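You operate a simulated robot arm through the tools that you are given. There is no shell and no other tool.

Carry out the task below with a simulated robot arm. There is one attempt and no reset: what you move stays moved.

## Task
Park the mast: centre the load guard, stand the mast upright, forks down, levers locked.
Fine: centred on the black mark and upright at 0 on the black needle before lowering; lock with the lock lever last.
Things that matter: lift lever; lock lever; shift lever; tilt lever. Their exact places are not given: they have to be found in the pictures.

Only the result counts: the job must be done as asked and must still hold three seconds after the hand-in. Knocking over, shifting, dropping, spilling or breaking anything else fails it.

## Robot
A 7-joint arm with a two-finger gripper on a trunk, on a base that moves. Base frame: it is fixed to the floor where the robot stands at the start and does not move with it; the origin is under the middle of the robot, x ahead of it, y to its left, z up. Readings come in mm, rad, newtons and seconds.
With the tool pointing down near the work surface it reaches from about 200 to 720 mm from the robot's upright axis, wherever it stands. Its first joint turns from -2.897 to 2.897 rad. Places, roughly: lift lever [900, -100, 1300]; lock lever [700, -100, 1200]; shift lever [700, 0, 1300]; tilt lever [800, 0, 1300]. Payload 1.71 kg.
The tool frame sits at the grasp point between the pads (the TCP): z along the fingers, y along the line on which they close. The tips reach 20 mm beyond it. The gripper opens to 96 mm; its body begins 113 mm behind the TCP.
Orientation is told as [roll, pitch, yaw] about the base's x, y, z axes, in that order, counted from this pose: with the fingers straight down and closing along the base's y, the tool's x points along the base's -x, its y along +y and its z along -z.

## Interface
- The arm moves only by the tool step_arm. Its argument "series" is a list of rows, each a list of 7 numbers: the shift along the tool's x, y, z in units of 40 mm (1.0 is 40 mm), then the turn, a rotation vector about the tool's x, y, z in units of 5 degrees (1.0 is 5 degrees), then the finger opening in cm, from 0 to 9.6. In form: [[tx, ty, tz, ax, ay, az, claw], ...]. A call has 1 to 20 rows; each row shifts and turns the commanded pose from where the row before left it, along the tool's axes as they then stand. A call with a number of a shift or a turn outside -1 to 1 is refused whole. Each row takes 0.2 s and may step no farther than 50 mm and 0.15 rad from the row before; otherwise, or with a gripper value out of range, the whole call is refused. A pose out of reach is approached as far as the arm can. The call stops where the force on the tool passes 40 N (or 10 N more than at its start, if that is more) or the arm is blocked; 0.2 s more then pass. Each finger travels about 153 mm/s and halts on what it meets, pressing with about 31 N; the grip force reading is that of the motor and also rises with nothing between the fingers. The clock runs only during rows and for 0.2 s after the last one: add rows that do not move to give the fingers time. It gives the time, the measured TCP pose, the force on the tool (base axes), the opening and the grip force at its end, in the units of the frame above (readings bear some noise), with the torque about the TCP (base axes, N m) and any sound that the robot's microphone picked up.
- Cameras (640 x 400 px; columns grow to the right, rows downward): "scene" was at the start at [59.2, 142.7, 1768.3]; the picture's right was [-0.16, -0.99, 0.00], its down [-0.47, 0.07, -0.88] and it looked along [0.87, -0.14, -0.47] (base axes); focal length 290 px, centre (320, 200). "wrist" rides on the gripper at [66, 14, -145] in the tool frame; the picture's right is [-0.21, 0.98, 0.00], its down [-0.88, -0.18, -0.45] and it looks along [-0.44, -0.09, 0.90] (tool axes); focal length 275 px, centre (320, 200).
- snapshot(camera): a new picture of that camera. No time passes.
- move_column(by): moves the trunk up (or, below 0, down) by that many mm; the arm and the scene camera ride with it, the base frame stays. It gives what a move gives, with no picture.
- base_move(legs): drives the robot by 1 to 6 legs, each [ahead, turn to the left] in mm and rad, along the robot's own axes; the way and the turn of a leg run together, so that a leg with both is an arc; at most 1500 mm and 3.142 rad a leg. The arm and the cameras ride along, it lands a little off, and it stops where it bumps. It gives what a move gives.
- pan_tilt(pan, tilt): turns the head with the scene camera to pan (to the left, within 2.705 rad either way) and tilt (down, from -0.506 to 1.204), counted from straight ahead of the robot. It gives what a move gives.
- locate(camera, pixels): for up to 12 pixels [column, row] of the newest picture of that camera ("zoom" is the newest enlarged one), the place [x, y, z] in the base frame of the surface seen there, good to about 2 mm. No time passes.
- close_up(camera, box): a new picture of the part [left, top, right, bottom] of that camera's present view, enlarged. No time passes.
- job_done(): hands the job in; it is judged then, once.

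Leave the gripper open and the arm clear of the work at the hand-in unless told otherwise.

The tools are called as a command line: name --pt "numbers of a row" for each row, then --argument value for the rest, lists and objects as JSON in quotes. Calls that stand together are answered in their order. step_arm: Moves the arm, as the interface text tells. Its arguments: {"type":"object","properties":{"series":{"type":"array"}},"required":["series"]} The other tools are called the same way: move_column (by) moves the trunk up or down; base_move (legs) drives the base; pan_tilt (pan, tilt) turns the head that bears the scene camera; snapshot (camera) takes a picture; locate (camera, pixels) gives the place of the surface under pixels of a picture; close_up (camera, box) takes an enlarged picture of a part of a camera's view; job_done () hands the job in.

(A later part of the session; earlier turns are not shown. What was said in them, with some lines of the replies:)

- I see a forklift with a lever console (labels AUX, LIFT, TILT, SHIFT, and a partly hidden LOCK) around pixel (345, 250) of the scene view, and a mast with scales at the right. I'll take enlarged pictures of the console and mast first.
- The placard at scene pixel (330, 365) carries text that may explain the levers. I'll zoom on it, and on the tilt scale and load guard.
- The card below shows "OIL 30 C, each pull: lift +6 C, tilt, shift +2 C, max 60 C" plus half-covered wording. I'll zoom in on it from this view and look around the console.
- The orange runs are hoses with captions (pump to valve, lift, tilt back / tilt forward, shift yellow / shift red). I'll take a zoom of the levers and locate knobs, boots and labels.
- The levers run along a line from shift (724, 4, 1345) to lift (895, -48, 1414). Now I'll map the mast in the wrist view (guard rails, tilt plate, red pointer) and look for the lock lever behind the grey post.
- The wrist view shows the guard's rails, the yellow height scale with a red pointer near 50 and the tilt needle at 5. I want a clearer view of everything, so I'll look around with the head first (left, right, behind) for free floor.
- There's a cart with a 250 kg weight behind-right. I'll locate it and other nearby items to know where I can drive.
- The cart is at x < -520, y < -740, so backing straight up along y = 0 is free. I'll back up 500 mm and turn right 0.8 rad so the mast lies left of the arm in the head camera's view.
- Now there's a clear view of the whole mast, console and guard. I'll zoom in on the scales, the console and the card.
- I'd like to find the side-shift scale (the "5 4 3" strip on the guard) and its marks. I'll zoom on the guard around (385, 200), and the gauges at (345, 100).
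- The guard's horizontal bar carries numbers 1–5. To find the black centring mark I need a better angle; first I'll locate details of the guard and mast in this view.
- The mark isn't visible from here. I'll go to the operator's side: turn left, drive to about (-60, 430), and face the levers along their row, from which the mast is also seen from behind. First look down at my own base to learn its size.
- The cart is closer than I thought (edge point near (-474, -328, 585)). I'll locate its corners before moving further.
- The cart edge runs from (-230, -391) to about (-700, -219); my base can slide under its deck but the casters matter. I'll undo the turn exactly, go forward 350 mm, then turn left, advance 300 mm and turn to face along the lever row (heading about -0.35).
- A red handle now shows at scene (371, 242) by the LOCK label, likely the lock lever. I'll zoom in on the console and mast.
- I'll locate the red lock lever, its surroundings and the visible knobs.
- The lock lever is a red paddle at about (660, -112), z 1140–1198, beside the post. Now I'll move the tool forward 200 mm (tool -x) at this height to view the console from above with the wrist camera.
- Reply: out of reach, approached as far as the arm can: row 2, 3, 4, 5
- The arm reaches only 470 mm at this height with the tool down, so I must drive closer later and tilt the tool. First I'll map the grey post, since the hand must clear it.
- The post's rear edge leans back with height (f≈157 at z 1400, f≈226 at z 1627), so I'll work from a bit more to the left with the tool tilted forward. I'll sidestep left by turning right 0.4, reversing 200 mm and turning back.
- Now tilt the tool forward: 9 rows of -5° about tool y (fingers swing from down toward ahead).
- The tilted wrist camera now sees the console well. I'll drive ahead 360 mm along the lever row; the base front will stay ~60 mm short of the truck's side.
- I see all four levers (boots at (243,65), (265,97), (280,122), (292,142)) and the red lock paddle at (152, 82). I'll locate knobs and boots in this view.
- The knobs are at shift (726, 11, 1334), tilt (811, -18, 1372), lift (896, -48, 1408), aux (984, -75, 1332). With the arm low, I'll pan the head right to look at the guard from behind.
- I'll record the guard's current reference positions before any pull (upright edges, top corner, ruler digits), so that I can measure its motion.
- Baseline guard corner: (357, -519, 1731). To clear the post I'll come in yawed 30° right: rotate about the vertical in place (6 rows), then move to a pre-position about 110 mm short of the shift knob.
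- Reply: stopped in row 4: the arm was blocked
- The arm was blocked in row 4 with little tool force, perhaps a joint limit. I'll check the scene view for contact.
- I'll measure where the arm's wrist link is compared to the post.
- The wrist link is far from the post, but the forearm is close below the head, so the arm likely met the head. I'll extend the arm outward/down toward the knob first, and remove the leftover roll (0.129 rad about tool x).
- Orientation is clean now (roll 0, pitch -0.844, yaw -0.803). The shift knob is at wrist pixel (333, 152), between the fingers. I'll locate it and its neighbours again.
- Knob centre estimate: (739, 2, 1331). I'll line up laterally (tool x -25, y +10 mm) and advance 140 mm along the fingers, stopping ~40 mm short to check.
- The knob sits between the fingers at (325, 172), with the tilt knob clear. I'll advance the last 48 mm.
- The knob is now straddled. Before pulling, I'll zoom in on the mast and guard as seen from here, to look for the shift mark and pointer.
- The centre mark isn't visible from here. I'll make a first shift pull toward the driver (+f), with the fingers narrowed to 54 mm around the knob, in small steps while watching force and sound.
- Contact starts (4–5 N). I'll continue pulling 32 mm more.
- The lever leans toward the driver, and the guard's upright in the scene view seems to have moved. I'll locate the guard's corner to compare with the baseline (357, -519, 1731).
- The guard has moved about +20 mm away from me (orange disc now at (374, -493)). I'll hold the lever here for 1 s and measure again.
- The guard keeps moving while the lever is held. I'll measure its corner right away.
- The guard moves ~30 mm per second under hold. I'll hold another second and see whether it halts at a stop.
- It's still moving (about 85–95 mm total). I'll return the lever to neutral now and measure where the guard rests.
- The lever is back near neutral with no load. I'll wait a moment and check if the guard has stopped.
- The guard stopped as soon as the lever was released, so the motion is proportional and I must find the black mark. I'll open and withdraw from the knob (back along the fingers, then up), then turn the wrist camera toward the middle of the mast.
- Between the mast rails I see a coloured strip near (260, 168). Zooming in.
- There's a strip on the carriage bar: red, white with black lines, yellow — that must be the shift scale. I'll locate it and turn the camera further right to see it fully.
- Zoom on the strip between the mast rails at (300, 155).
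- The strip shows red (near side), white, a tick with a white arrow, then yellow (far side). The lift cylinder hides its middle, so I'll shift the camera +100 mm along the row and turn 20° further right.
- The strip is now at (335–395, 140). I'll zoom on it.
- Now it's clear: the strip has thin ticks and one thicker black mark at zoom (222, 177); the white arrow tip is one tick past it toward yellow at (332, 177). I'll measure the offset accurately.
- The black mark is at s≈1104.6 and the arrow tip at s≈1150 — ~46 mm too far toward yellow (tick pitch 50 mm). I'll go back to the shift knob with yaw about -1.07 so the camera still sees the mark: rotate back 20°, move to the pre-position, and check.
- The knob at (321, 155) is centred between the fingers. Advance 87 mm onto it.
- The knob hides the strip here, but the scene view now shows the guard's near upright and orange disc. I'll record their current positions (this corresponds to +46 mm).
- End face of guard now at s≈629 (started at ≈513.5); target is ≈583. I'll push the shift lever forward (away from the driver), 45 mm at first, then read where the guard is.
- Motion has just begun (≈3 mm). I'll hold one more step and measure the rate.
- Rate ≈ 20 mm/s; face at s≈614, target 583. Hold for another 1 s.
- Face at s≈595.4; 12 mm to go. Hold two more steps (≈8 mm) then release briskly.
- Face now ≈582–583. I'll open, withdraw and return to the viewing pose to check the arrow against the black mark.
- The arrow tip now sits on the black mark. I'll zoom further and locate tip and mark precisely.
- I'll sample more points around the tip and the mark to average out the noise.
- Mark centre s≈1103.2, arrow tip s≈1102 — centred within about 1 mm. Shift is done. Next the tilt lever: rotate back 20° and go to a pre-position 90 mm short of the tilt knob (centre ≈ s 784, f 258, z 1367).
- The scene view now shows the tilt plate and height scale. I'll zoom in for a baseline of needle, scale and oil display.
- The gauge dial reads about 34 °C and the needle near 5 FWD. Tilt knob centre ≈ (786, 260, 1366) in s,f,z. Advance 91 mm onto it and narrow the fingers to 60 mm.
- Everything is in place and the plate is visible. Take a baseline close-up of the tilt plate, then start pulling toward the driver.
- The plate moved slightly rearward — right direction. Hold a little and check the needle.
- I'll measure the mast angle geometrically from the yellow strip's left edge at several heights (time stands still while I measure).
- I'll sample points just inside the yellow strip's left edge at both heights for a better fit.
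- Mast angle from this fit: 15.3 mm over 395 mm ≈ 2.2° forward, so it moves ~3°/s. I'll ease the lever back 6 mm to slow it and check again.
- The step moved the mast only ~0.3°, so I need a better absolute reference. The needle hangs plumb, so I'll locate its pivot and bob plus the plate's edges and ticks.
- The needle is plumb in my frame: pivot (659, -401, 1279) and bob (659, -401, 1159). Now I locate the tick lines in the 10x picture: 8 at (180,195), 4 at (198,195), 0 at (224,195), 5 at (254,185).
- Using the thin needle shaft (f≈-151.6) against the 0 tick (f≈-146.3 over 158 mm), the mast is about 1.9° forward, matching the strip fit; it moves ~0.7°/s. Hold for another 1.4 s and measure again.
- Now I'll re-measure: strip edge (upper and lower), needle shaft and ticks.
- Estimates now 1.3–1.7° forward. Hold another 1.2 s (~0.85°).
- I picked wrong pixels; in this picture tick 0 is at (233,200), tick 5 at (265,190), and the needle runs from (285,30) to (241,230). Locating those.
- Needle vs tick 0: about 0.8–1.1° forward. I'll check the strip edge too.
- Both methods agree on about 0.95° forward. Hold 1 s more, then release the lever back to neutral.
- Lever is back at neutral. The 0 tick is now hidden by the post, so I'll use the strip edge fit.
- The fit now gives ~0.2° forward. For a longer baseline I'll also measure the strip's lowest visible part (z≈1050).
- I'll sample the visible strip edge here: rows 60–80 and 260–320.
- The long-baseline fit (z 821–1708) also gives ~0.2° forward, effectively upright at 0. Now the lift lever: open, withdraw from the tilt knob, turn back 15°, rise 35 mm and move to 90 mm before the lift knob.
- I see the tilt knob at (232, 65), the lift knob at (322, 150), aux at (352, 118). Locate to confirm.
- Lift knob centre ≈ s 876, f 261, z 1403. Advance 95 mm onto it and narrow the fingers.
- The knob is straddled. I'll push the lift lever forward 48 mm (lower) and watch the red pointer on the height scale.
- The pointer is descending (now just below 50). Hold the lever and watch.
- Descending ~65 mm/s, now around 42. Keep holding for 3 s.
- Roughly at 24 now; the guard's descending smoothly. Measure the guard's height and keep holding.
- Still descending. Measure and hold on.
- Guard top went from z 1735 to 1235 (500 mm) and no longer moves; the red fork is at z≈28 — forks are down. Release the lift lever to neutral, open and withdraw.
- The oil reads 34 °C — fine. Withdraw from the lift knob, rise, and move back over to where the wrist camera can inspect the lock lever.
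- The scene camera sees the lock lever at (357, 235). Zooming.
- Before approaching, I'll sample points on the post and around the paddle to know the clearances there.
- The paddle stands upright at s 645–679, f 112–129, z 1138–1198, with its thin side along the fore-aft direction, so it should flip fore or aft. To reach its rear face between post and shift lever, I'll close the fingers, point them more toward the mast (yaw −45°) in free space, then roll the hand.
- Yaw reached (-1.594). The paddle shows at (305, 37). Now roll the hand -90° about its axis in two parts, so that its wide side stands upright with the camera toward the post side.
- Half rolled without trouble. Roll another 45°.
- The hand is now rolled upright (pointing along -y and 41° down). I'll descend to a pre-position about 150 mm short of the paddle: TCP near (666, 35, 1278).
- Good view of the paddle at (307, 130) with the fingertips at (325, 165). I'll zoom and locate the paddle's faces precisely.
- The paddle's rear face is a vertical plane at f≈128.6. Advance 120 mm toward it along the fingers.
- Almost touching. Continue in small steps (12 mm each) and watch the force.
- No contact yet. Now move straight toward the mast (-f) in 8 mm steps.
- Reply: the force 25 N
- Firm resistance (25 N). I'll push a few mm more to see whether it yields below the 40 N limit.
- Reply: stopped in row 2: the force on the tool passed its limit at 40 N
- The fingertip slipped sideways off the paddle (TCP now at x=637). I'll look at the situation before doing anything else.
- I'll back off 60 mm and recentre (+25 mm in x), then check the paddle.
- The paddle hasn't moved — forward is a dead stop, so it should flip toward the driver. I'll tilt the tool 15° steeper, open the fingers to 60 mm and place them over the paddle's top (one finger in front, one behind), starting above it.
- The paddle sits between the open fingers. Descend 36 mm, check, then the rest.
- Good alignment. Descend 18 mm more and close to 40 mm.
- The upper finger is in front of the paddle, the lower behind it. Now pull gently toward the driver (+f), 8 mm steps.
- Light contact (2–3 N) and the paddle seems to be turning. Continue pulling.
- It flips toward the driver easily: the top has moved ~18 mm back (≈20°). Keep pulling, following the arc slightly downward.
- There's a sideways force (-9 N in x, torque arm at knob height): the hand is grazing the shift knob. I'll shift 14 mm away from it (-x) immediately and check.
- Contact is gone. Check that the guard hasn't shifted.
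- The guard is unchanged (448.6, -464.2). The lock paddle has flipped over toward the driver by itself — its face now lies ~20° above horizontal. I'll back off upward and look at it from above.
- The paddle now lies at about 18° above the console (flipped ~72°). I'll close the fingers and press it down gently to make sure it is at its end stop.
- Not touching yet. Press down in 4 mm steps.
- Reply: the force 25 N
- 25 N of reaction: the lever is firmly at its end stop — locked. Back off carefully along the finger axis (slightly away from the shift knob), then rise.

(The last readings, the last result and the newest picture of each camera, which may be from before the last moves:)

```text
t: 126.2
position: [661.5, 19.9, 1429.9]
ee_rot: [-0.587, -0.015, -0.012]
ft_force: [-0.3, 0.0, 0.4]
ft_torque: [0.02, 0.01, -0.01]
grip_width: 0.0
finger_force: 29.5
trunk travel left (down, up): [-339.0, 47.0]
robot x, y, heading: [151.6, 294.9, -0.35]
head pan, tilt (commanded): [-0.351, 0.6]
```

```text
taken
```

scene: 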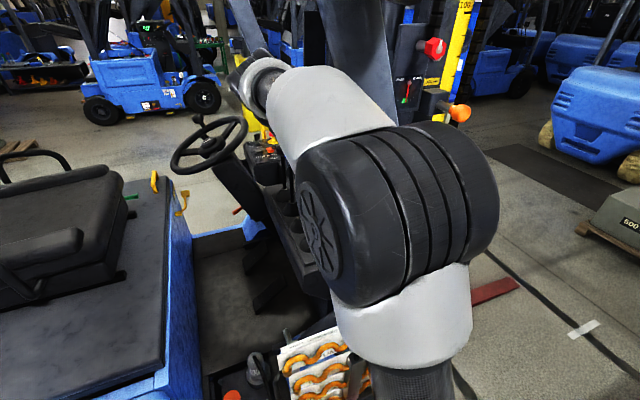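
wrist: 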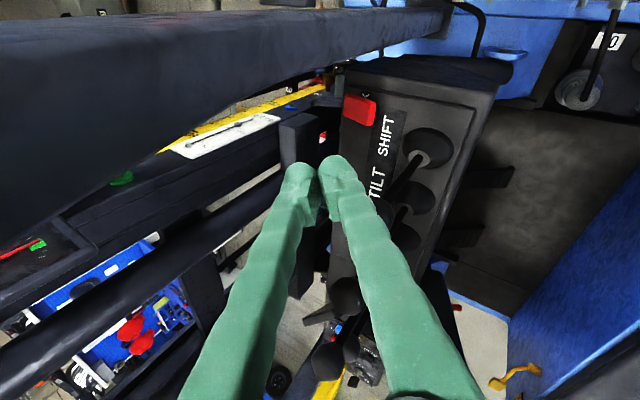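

The lock lever stays flipped. Now move the arm clear: shift 80 mm rearward (+y) away from the post, open the gripper, then reverse the robot.

step_arm --pt "0 0.556 -0.369 0 0 0 0" --pt "0 0.556 -0.369 0 0 0 0" --pt "0 0.556 -0.369 0 0 0 0" --pt "0 0 0 0 0 0 9.6" --pt "0 0 0 0 0 0 9.6" --pt "0 0 0 0 0 0 9.6" --pt "0 0 0 0 0 0 9.6"

base_move --legs '[[-360, 0]]'

snapshot --camera "scene"

snapshot --camera "wrist"

```text
t: 127.8
position: [660.9, 99.9, 1429.7]
ee_rot: [-0.587, -0.018, -0.013]
ft_force: [0.7, 0.2, 0.4]
ft_torque: [-0.01, -0.02, -0.03]
grip_width: 96.2
finger_force: 0.0
trunk travel left (down, up): [-339.0, 47.0]
robot x, y, heading: [149.8, 293.2, -0.35]
head pan, tilt (commanded): [-0.351, 0.6]
```

```text
t: 130.3
position: [320.0, 222.8, 1428.7]
ee_rot: [-0.587, -0.019, -0.013]
ft_force: [-1.7, 0.3, 0.6]
ft_torque: [-0.01, -0.06, 0.02]
grip_width: 96.1
finger_force: 0.2
trunk travel left (down, up): [-339.0, 47.0]
robot x, y, heading: [-186.7, 418.8, -0.353]
head pan, tilt (commanded): [-0.351, 0.6]
```

```text
taken
```

scene: 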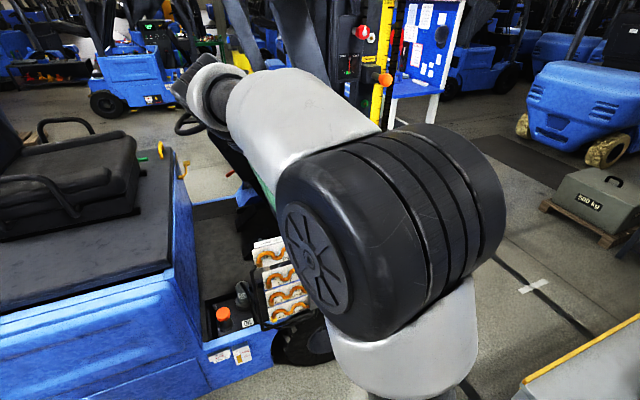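

```text
taken
```

wrist: 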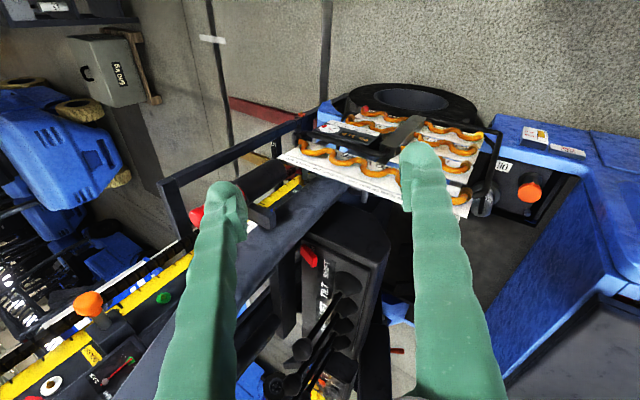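

The arm is clear and the gripper open. For a final check of needle, guard and lock I'll turn the robot right 0.75 rad so the mast comes left of the arm.

base_move --legs '[[0, -0.75]]'

pan_tilt --pan 0.25 --tilt 0.5

snapshot --camera "scene"

```text
t: 133.0
position: [41.3, -54.7, 1438.5]
ee_rot: [-0.591, -0.031, -0.765]
ft_force: [-0.5, 0.9, -0.7]
ft_torque: [-0.01, 0.01, -0.01]
grip_width: 96.0
finger_force: 0.1
trunk travel left (down, up): [-339.0, 47.0]
robot x, y, heading: [-188.5, 415.5, -1.102]
head pan, tilt (commanded): [-0.351, 0.6]
```

```text
t: 134.0
position: [30.5, -36.6, 1443.4]
ee_rot: [-0.596, -0.046, -0.765]
ft_force: [0.7, -1.2, 0.7]
ft_torque: [0.04, 0.06, 0.0]
grip_width: 96.0
finger_force: 0.0
trunk travel left (down, up): [-339.0, 47.0]
robot x, y, heading: [-191.0, 420.1, -1.102]
head pan, tilt (commanded): [0.25, 0.499]
```

```text
taken
```

scene: 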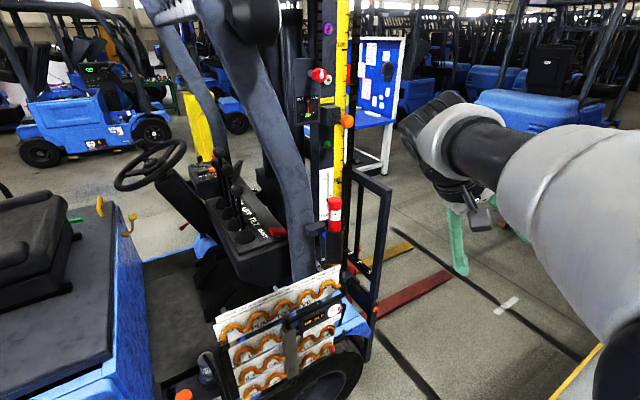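

Now the mast, plate and lever console are visible. Zoom on the tilt plate, lock lever, forks and display.

close_up --camera "scene" --box '[305, 155, 365, 235]'

close_up --camera "scene" --box '[200, 140, 300, 270]'

close_up --camera "scene" --box '[310, 170, 470, 340]'

close_up --camera "scene" --box '[210, 260, 360, 380]'

```text
5.00 times, centred on (335, 195) of scene
```

zoom: 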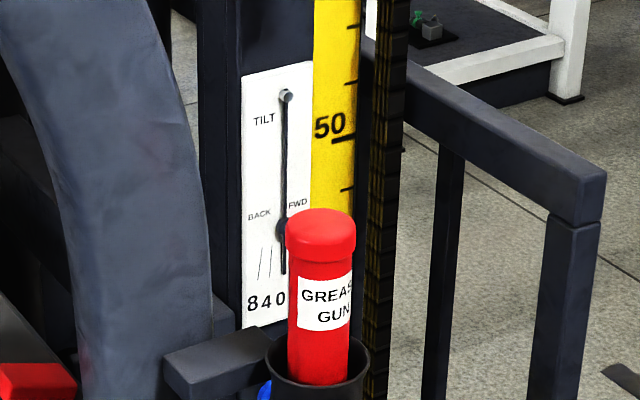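

```text
3.08 times, centred on (250, 205) of scene
```

zoom: 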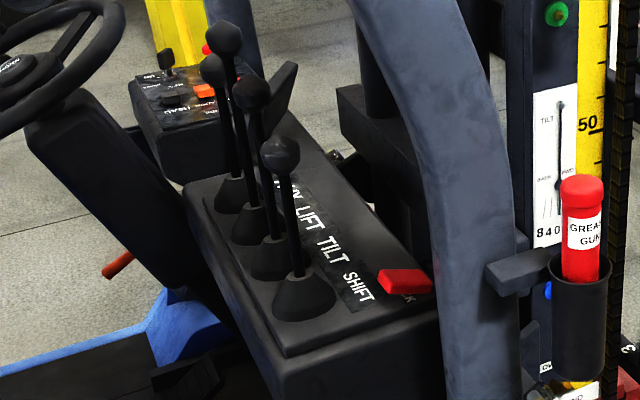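

```text
2.35 times, centred on (390, 255) of scene
```

zoom: 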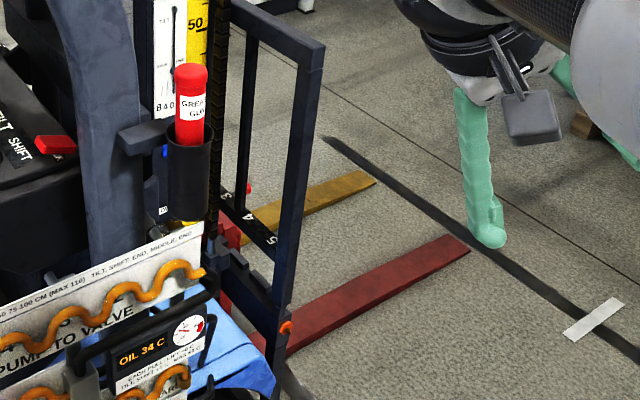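

```text
3.33 times, centred on (285, 320) of scene
```

zoom: 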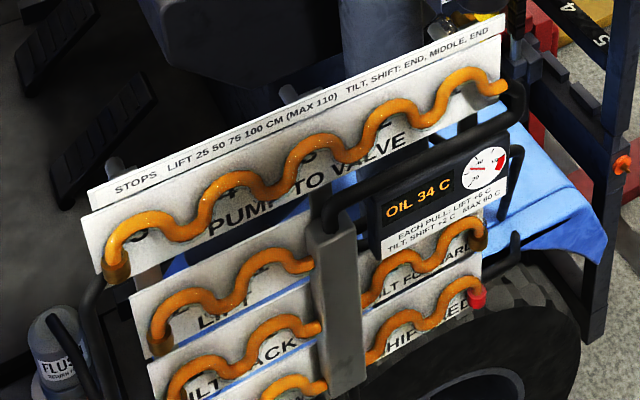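

Oil 34 °C, forks on the floor, lock lever lying over. Zoom further on the needle.

close_up --camera "scene" --box '[315, 185, 345, 225]'

locate --camera "zoom" --pixels '[[247, 215], [250, 200], [265, 200], [268, 190], [283, 200], [286, 190], [300, 120], [302, 80], [298, 190], [297, 220], [312, 200], [305, 40]]'

```text
10.00 times, centred on (330, 205) of scene
```

zoom: 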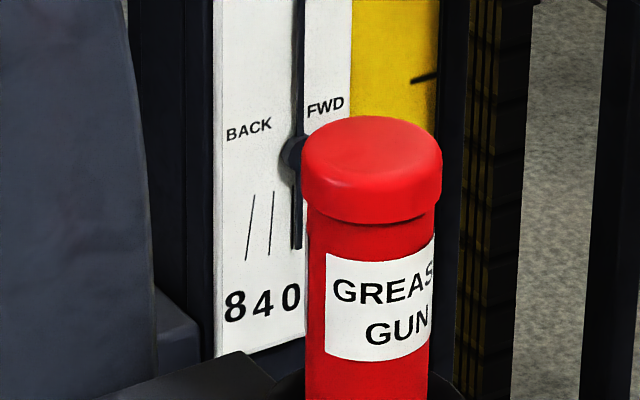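

```text
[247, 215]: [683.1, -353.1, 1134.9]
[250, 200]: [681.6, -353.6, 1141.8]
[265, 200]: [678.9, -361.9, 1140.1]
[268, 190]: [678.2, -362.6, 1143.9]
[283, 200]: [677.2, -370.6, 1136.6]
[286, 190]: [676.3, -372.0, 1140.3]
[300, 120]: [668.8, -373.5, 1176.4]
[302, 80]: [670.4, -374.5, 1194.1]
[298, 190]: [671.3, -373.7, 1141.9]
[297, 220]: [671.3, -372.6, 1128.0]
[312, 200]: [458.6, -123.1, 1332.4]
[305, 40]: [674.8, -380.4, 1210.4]
```

The needle lies on the 0 tick (tick 0 computed at f≈-120.5, needle ≈-119.8; within ~0.3°), the guard arrow was on the black mark, the forks are at the floor, and the lock lever is at its stop. Arm clear and gripper open — handing in.

job_done

```text
The job is handed in.
```

The mast is parked and I've handed the job in. I don't have the judge's verdict yet.

- **Load guard:** the arrow sits on the black mark, within about 1–2 mm. My first pull went about 46 mm too far towards yellow, so I brought it back.
- **Mast:** upright at 0 on the black needle, within about 0.3° by my measurements.
- **Forks:** down to the stop. The guard dropped 500 mm and the forks rest just above the floor.
- **Lock lever:** flipped towards the driver as the last step. I pressed on it and it is firmly at its end stop.

While flipping the lock lever, the hand lightly touched the shift knob (about 9 N sideways). I measured the guard straight after and it had not moved. Earlier, a fingertip also slipped off the lock lever when I tried pushing it forward, but nothing moved.

Oil is at 34 °C. The arm is clear of the truck and the gripper is open.
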